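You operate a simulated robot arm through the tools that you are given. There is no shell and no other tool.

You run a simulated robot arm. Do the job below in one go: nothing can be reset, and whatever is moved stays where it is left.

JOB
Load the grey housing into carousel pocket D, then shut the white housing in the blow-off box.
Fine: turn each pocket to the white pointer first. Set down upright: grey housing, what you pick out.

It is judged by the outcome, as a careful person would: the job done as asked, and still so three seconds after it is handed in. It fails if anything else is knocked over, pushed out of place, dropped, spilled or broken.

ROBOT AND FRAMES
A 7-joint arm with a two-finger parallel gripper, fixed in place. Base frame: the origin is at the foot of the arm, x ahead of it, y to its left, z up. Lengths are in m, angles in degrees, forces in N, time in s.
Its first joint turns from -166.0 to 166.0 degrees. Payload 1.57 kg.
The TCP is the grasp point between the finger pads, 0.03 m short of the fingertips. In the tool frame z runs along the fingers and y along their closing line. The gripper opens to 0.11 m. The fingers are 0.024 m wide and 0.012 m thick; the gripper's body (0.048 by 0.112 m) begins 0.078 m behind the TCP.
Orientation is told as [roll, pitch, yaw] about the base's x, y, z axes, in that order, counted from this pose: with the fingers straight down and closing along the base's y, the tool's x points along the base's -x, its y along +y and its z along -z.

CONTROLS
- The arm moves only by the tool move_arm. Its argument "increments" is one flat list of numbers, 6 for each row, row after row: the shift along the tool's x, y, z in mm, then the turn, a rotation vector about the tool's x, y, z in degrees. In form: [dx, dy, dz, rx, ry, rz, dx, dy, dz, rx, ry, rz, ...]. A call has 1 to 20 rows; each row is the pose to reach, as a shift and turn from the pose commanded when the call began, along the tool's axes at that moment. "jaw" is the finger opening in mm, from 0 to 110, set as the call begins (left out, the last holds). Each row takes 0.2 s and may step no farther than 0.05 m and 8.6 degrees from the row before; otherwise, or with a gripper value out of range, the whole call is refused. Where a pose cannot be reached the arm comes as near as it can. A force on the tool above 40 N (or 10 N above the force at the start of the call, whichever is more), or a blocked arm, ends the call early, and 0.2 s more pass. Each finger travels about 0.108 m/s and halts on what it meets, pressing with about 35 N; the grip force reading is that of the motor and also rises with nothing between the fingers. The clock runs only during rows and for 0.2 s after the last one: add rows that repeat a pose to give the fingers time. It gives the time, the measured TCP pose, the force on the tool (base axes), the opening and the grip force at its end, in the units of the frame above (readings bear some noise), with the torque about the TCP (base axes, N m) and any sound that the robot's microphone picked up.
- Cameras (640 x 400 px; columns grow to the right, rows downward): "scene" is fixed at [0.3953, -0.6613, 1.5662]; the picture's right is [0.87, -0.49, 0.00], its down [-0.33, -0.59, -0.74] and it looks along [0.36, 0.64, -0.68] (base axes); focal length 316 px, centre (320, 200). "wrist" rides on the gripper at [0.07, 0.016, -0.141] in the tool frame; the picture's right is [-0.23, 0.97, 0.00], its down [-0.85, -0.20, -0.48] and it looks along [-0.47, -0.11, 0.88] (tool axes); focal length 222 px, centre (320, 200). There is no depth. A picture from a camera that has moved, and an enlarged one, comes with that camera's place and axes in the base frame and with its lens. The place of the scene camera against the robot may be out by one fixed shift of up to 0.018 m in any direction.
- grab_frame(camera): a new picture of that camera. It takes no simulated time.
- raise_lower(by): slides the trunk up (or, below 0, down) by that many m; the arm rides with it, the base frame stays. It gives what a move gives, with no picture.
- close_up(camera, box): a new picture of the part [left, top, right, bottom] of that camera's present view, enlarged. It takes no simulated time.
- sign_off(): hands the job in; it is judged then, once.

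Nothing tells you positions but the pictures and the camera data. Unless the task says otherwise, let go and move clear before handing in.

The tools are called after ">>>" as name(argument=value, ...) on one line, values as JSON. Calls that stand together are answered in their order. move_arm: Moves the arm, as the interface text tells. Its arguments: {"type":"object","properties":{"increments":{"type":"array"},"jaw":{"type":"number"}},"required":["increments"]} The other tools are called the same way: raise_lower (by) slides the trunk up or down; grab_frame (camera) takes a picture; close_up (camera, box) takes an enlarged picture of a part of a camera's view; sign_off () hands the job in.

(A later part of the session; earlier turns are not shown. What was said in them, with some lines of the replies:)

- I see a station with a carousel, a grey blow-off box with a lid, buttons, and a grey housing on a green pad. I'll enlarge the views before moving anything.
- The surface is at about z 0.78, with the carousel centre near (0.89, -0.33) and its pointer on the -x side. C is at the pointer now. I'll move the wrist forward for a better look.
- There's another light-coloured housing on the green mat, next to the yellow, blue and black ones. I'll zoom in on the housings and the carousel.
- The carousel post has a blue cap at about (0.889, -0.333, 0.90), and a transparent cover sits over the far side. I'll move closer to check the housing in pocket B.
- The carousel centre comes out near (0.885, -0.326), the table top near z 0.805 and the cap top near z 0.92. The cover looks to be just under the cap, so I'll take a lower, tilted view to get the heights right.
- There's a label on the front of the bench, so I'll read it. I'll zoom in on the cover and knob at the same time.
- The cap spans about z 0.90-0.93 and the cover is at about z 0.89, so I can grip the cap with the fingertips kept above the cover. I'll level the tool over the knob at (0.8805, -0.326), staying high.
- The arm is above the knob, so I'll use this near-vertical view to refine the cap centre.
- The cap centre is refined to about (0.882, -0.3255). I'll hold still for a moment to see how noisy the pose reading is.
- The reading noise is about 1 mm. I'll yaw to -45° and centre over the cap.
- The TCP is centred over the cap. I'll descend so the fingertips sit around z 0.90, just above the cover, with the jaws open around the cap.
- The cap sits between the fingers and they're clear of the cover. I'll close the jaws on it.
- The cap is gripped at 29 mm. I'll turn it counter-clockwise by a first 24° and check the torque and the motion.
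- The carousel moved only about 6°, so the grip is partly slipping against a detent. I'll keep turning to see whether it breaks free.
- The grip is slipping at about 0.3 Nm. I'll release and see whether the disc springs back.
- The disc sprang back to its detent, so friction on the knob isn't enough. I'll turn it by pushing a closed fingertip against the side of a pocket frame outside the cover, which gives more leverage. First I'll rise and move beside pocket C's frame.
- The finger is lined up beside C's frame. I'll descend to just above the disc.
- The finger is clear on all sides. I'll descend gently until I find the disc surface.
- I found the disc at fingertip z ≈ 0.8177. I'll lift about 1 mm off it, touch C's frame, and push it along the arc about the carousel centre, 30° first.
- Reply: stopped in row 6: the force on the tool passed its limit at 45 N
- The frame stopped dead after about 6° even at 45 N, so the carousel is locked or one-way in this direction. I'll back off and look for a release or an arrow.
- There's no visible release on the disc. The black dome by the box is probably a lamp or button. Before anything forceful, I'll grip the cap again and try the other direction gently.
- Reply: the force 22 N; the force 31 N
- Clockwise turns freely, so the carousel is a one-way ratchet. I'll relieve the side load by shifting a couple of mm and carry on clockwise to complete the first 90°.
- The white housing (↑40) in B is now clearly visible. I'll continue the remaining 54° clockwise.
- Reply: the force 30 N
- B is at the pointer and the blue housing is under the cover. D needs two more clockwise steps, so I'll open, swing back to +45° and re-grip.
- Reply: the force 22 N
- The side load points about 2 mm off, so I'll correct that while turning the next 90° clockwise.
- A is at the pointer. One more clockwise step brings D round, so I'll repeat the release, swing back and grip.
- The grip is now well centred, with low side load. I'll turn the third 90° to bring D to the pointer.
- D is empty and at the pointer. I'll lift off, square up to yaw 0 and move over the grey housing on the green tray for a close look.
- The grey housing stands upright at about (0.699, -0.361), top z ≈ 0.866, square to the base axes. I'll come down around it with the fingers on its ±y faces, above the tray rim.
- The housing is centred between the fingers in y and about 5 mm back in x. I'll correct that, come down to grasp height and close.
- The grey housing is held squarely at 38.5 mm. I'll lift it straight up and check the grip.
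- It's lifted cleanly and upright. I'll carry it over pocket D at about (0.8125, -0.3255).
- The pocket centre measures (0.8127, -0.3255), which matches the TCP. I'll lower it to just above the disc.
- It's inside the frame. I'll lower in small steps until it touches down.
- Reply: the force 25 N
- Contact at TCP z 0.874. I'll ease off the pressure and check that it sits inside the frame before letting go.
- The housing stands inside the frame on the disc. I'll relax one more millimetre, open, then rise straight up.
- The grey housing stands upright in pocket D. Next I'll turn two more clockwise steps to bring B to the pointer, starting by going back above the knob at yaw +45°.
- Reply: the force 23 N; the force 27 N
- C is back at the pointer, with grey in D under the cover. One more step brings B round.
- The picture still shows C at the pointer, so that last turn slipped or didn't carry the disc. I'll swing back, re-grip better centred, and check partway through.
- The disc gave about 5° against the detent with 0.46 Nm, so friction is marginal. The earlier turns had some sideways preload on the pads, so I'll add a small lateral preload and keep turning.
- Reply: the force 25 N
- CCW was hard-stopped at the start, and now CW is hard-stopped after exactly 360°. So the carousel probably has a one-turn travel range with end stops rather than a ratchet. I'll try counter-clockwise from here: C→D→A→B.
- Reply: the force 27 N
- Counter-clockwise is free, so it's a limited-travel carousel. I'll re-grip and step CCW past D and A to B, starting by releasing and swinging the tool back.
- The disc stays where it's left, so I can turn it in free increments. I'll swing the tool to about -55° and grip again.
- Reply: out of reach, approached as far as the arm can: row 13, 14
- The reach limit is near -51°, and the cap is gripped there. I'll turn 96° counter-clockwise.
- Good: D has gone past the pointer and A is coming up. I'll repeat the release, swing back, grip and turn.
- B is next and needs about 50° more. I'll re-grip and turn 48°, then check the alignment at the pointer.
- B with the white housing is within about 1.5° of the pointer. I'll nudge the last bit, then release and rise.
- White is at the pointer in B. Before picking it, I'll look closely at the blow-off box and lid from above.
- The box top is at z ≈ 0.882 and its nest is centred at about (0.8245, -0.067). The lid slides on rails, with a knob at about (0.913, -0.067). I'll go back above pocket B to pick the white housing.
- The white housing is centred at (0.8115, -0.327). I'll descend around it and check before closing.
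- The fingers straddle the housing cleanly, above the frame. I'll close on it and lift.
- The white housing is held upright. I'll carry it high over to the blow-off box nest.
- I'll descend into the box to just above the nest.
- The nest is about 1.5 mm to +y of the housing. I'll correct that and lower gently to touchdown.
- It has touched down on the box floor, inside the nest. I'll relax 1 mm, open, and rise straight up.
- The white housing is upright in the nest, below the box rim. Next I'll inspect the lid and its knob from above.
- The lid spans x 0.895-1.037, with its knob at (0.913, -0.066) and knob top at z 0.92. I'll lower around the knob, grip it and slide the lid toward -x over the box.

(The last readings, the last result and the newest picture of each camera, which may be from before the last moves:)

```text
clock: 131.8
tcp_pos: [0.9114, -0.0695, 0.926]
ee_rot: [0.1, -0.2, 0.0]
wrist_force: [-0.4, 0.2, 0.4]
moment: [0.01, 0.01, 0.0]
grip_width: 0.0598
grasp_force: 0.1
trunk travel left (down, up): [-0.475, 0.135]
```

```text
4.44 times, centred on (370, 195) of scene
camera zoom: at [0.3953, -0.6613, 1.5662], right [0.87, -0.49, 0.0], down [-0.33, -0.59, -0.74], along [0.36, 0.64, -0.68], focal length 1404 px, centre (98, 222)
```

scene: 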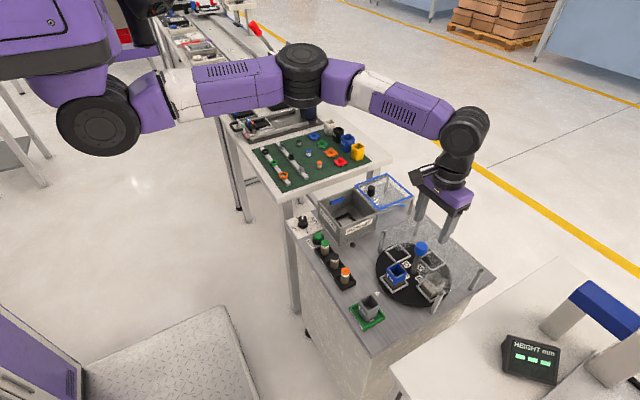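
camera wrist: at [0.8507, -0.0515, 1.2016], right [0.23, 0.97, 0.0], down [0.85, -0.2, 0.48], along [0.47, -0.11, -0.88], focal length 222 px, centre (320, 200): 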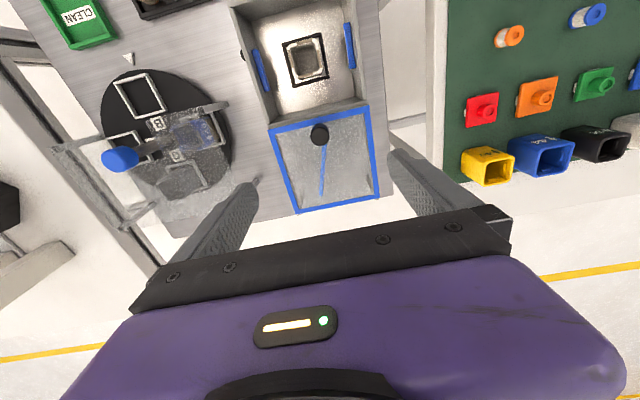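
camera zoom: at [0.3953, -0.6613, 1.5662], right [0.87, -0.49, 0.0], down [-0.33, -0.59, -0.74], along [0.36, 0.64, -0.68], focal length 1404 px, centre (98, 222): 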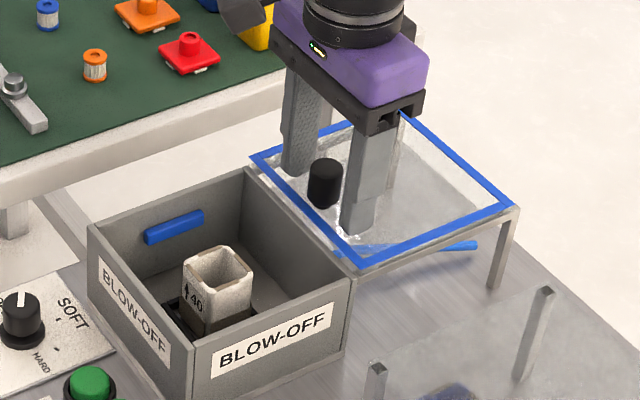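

>>> move_arm(increments=[0, 2.5, 0, 0, 0, 0, 0, 2.5, 0, 0, 0, 0], jaw=60)

>>> move_arm(increments=[0, 0, 0, 0, 0, 0, 0, 0, 0, 0, 0, 0, 0, 0, 0, 0, 0, 0], jaw=5)

>>> move_arm(increments=[4, 0, 0, 0, 0, 0, 10, 0, 0, 0, 0, 0, 18, 0, 0, 0, 0, 0])

>>> close_up(camera="scene", box=[310, 150, 420, 250])

```text
clock: 132.4
tcp_pos: [0.9111, -0.0667, 0.9245]
ee_rot: [0.2, -0.1, -0.1]
wrist_force: [-0.6, -0.4, 0.0]
moment: [-0.02, 0.0, 0.02]
grip_width: 0.0602
grasp_force: 0.1
trunk travel left (down, up): [-0.475, 0.135]
```

```text
clock: 133.2
tcp_pos: [0.9122, -0.0639, 0.9268]
ee_rot: [0.1, 0.0, 0.0]
wrist_force: [-1.7, 8.3, 0.3]
moment: [-0.48, 0.22, 0.03]
grip_width: 0.0236
grasp_force: 35.4
trunk travel left (down, up): [-0.475, 0.135]
```

```text
clock: 134.0
tcp_pos: [0.8934, -0.0646, 0.926]
ee_rot: [0.1, 0.0, 0.0]
wrist_force: [0.1, 10.6, 4.8]
moment: [-0.42, -0.3, -0.09]
grip_width: 0.0237
grasp_force: 35.6
trunk travel left (down, up): [-0.475, 0.135]
```

```text
4.00 times, centred on (365, 200) of scene
camera zoom: at [0.3953, -0.6613, 1.5662], right [0.87, -0.49, 0.0], down [-0.33, -0.59, -0.74], along [0.36, 0.64, -0.68], focal length 1263 px, centre (140, 200)
```

zoom: 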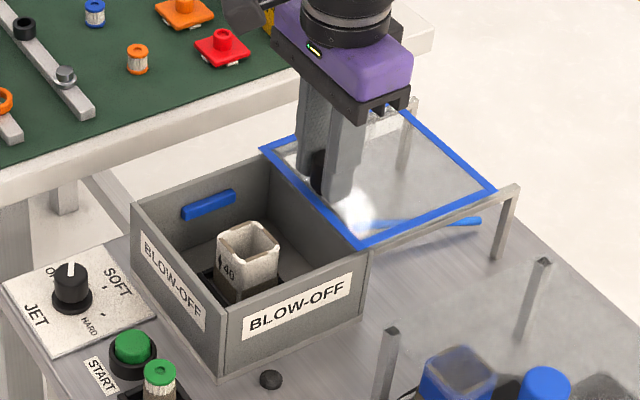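

The lid slides freely with the knob. I'll keep pulling it toward -x over the box.

>>> move_arm(increments=[8, 0, 0, 0, 0, 0, 18, 0, 0, 0, 0, 0, 28, 0, 0, 0, 0, 0, 38, 0, 0, 0, 0, 0, 48, 0, 0, 0, 0, 0, 58, 0, 0, 0, 0, 0, 68, 0, 0, 0, 0, 0, 78, 0, 0, 0, 0, 0, 88, 0, 0, 0, 0, 0, 98, 0, 0, 0, 0, 0, 106, 0, 0, 0, 0, 0])

>>> close_up(camera="scene", box=[310, 150, 420, 250])

>>> grab_frame(camera="wrist")

```text
clock: 136.4
tcp_pos: [0.7868, -0.0636, 0.9265]
ee_rot: [0.1, -0.2, 0.1]
wrist_force: [0.4, 13.4, 16.4]
moment: [-0.28, 0.27, 0.01]
grip_width: 0.0237
grasp_force: 35.8
trunk travel left (down, up): [-0.475, 0.135]
```

```text
4.00 times, centred on (365, 200) of scene
camera zoom: at [0.3953, -0.6613, 1.5662], right [0.87, -0.49, 0.0], down [-0.33, -0.59, -0.74], along [0.36, 0.64, -0.68], focal length 1263 px, centre (140, 200)
```

zoom: 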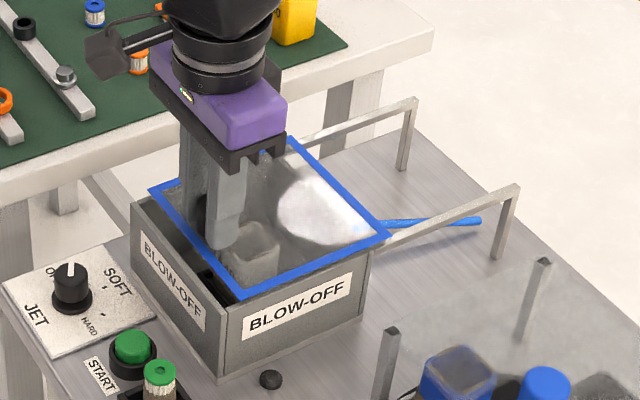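

```text
taken
camera wrist: at [0.7164, -0.0496, 1.0664], right [0.23, 0.97, 0.0], down [0.85, -0.2, 0.48], along [0.47, -0.11, -0.88], focal length 222 px, centre (320, 200)
```

wrist: 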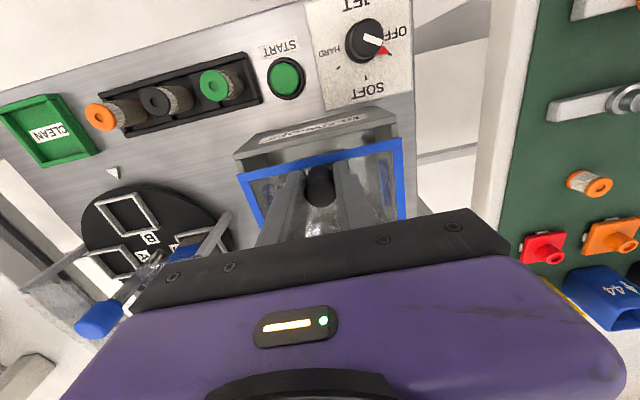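

About 12-16 mm remain. I'll finish slowly until it meets its stop.

>>> move_arm(increments=[3, 0.7, -0.8, 0, 0, 0, 6, 0.7, -0.8, 0, 0, 0, 9, 0.7, -0.8, 0, 0, 0, 11, 0.7, -0.8, 0, 0, 0, 13, 0.7, -0.8, 0, 0, 0])

>>> close_up(camera="scene", box=[310, 170, 400, 250])

>>> close_up(camera="wrist", box=[220, 90, 430, 220])

```text
clock: 137.6
tcp_pos: [0.7747, -0.065, 0.925]
ee_rot: [0.1, -0.1, 0.1]
wrist_force: [0.5, 5.5, 5.7]
moment: [-0.48, -0.06, -0.07]
grip_width: 0.0236
grasp_force: 35.8
trunk travel left (down, up): [-0.475, 0.135]
```

```text
5.00 times, centred on (355, 210) of scene
camera zoom: at [0.3953, -0.6613, 1.5662], right [0.87, -0.49, 0.0], down [-0.33, -0.59, -0.74], along [0.36, 0.64, -0.68], focal length 1579 px, centre (145, 150)
```

zoom: 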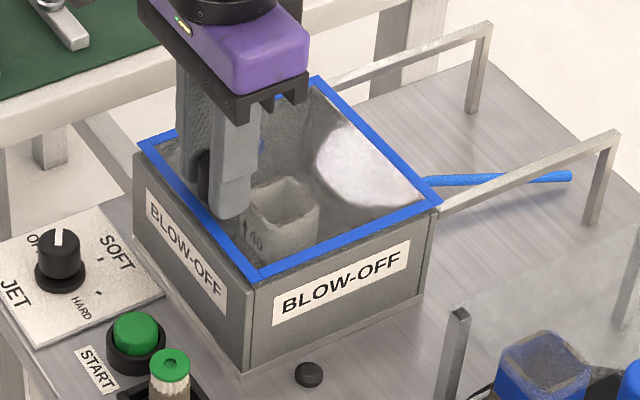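

```text
3.05 times, centred on (325, 155) of wrist
camera zoom: at [0.7039, -0.0493, 1.0664], right [0.23, 0.97, 0.0], down [0.85, -0.2, 0.48], along [0.47, -0.11, -0.88], focal length 677 px, centre (305, 337)
```

zoom: 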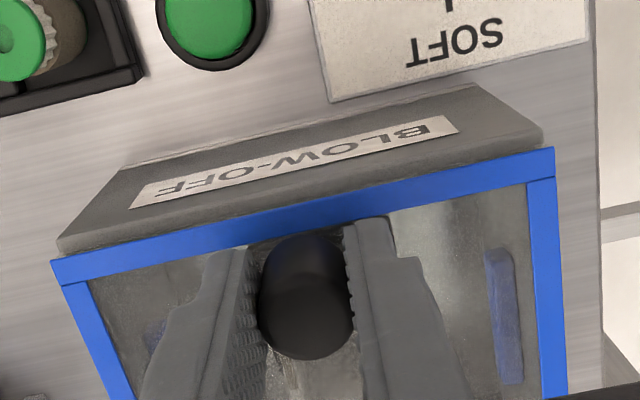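

It's almost flush. I'll continue in small steps to feel for the end stop.

>>> move_arm(increments=[1.5, 0, 0, 0, 0, 0, 3, 0, 0, 0, 0, 0, 3, 0, 0, 0, 0, 0])

>>> move_arm(increments=[1.5, 0, 0, 0, 0, 0, 3, 0, 0, 0, 0, 0, 3, 0, 0, 0, 0, 0])

>>> close_up(camera="scene", box=[310, 170, 400, 250])

```text
clock: 138.4
tcp_pos: [0.7728, -0.0655, 0.925]
ee_rot: [0.1, 0.0, 0.0]
wrist_force: [0.4, 1.9, -11.4]
moment: [-0.65, -0.68, 0.01]
grip_width: 0.0236
grasp_force: 35.7
trunk travel left (down, up): [-0.475, 0.135]
```

```text
clock: 139.2
tcp_pos: [0.7695, -0.0639, 0.9249]
ee_rot: [0.1, -0.1, 0.1]
wrist_force: [17.7, 2.8, -18.3]
moment: [-0.66, -0.6, 0.07]
grip_width: 0.0235
grasp_force: 35.4
trunk travel left (down, up): [-0.475, 0.135]
```

```text
5.00 times, centred on (355, 210) of scene
camera zoom: at [0.3953, -0.6613, 1.5662], right [0.87, -0.49, 0.0], down [-0.33, -0.59, -0.74], along [0.36, 0.64, -0.68], focal length 1579 px, centre (145, 150)
```

zoom: 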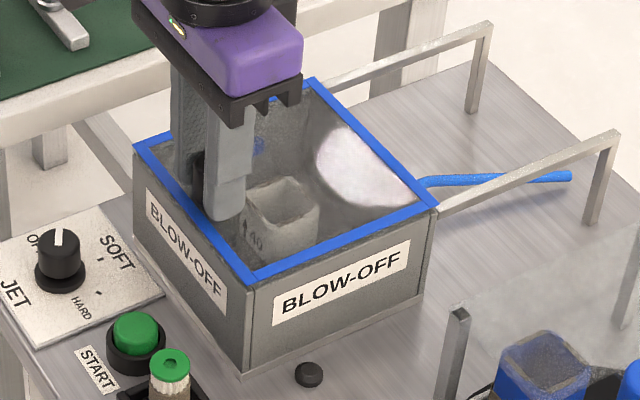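

>>> move_arm(increments=[1.2, 0, 0, 0, 0, 0, 1.2, 0, 0, 0, 0, 0])

```text
clock: 139.8
tcp_pos: [0.7692, -0.065, 0.9264]
ee_rot: [0.1, -0.4, 0.0]
wrist_force: [26.5, 2.5, -7.4]
moment: [-0.54, -0.51, 0.06]
grip_width: 0.0238
grasp_force: 35.7
trunk travel left (down, up): [-0.475, 0.135]
```

The end stop is confirmed, so the lid is shut. I'll relax the push, open the jaws and rise straight up.

>>> move_arm(increments=[-1.6, 0, 0, 0, 0, 0, -1.6, 0, 0, 0, 0, 0])

>>> move_arm(increments=[0, 0, 0, 0, 0, 0, 0, 0, 0, 0, 0, 0, 0, 0, 0, 0, 0, 0], jaw=60)

>>> move_arm(increments=[0, 0, -20, 0, 0, 0, 0, 0, -60, 0, 0, 0, 0, 0, -100, 0, 0, 0, 0, 0, -140, 0, 0, 0, 0, 0, -180, 0, 0, 0, 0, 0, -200, 0, 0, 0], jaw=60)

>>> grab_frame(camera="wrist")

>>> close_up(camera="scene", box=[280, 160, 500, 340])

>>> close_up(camera="scene", box=[310, 165, 400, 250])

```text
clock: 140.4
tcp_pos: [0.769, -0.0648, 0.9264]
ee_rot: [0.0, -0.1, 0.0]
wrist_force: [17.6, 1.6, 1.2]
moment: [-0.49, -0.77, -0.09]
grip_width: 0.0236
grasp_force: 35.9
trunk travel left (down, up): [-0.475, 0.135]
```

```text
clock: 141.2
tcp_pos: [0.7694, -0.0652, 0.9254]
ee_rot: [0.1, 0.0, 0.1]
wrist_force: [-0.3, 0.4, -0.1]
moment: [0.02, -0.01, 0.0]
grip_width: 0.06
grasp_force: 0.0
trunk travel left (down, up): [-0.475, 0.135]
```

```text
clock: 142.6
tcp_pos: [0.7631, -0.0872, 1.1146]
ee_rot: [-1.2, 1.6, -1.9]
wrist_force: [0.5, 0.1, 0.3]
moment: [-0.05, 0.01, 0.0]
grip_width: 0.0597
grasp_force: 0.1
trunk travel left (down, up): [-0.475, 0.135]
```

```text
taken
camera wrist: at [0.6978, -0.0653, 1.2576], right [0.26, 0.97, -0.03], down [0.86, -0.22, 0.46], along [0.44, -0.14, -0.89], focal length 222 px, centre (320, 200)
```

wrist: 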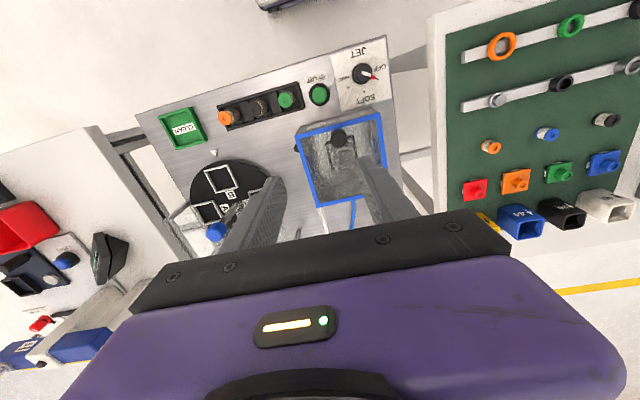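

```text
2.22 times, centred on (390, 250) of scene
camera zoom: at [0.3953, -0.6613, 1.5662], right [0.87, -0.49, 0.0], down [-0.33, -0.59, -0.74], along [0.36, 0.64, -0.68], focal length 702 px, centre (164, 89)
```

zoom: 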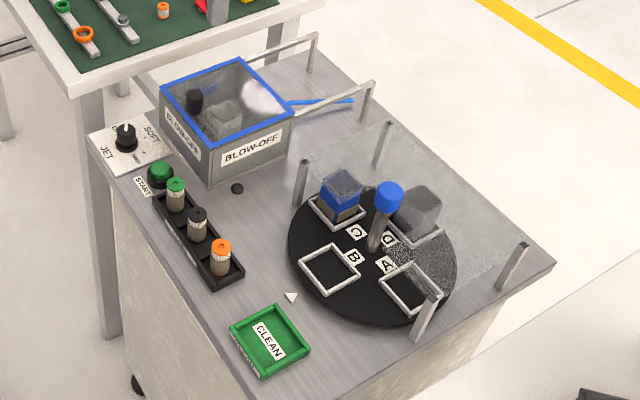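

```text
4.71 times, centred on (355, 208) of scene
camera zoom: at [0.3953, -0.6613, 1.5662], right [0.87, -0.49, 0.0], down [-0.33, -0.59, -0.74], along [0.36, 0.64, -0.68], focal length 1486 px, centre (155, 165)
```

zoom: 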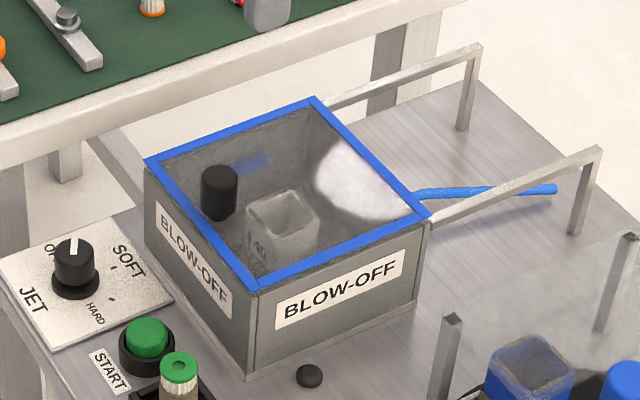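

The lid is shut over the white housing. I'll check the grey housing in D and everything around it before handing in.

>>> close_up(camera="scene", box=[370, 220, 460, 310])

>>> close_up(camera="wrist", box=[280, 100, 400, 220])

>>> grab_frame(camera="scene")

```text
4.44 times, centred on (415, 265) of scene
camera zoom: at [0.3953, -0.6613, 1.5662], right [0.87, -0.49, 0.0], down [-0.33, -0.59, -0.74], along [0.36, 0.64, -0.68], focal length 1404 px, centre (-102, -89)
```

zoom: 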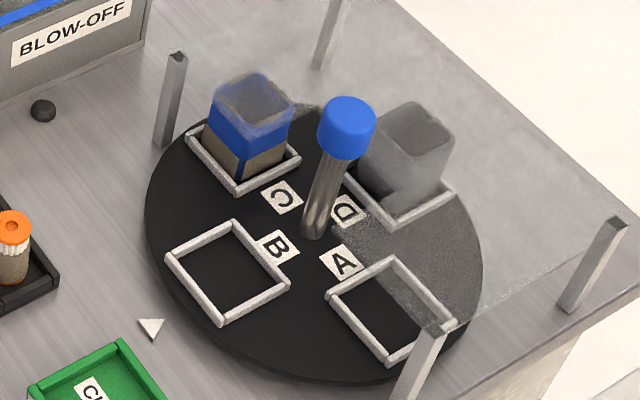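

```text
3.33 times, centred on (340, 160) of wrist
camera zoom: at [0.6978, -0.0653, 1.2576], right [0.26, 0.97, -0.03], down [0.86, -0.22, 0.46], along [0.44, -0.14, -0.89], focal length 740 px, centre (253, 333)
```

zoom: 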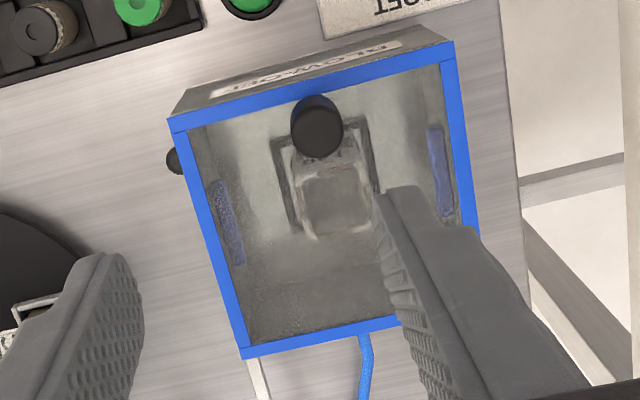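

```text
taken
```

scene: 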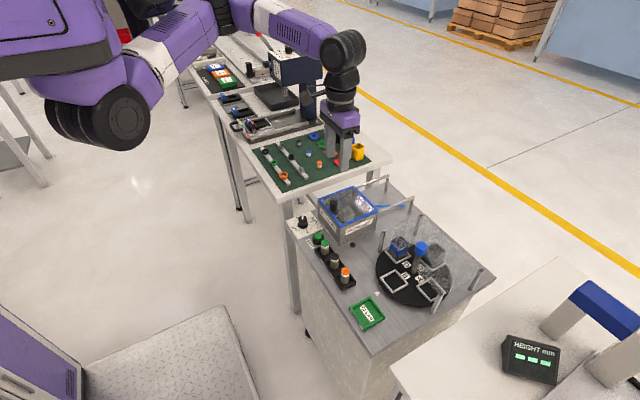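

The grey housing stands upright in carousel pocket D. The white housing stands upright in the blow-off box nest with the lid slid fully shut. Everything else is where it was and the arm is clear, so I'm handing the job in.

>>> sign_off()

```text
The job is handed in.
```

Both parts of the job are done and handed in; I don't have a verdict back yet.

- **Grey housing:** I turned pocket D to the white pointer and set the grey housing in it upright. D has since turned under the clear cover, and the housing was still upright in the last picture.
- **White housing:** I then turned pocket B to the pointer, took the white housing out and stood it upright in the nest of the blow-off box. The lid is slid shut against its end stop.

**Carousel travel:** it only turns about one full turn and has a stop at each end. Early on I pushed C's frame against one stop until the 45 N force limit cut in, and later the grip slipped on the knob at the other end. The pictures show no damage, and the blue housing is still upright in C. To reach B I turned the carousel back the other way.

I didn't touch the jet knob or the START button. The arm is clear of the bench.
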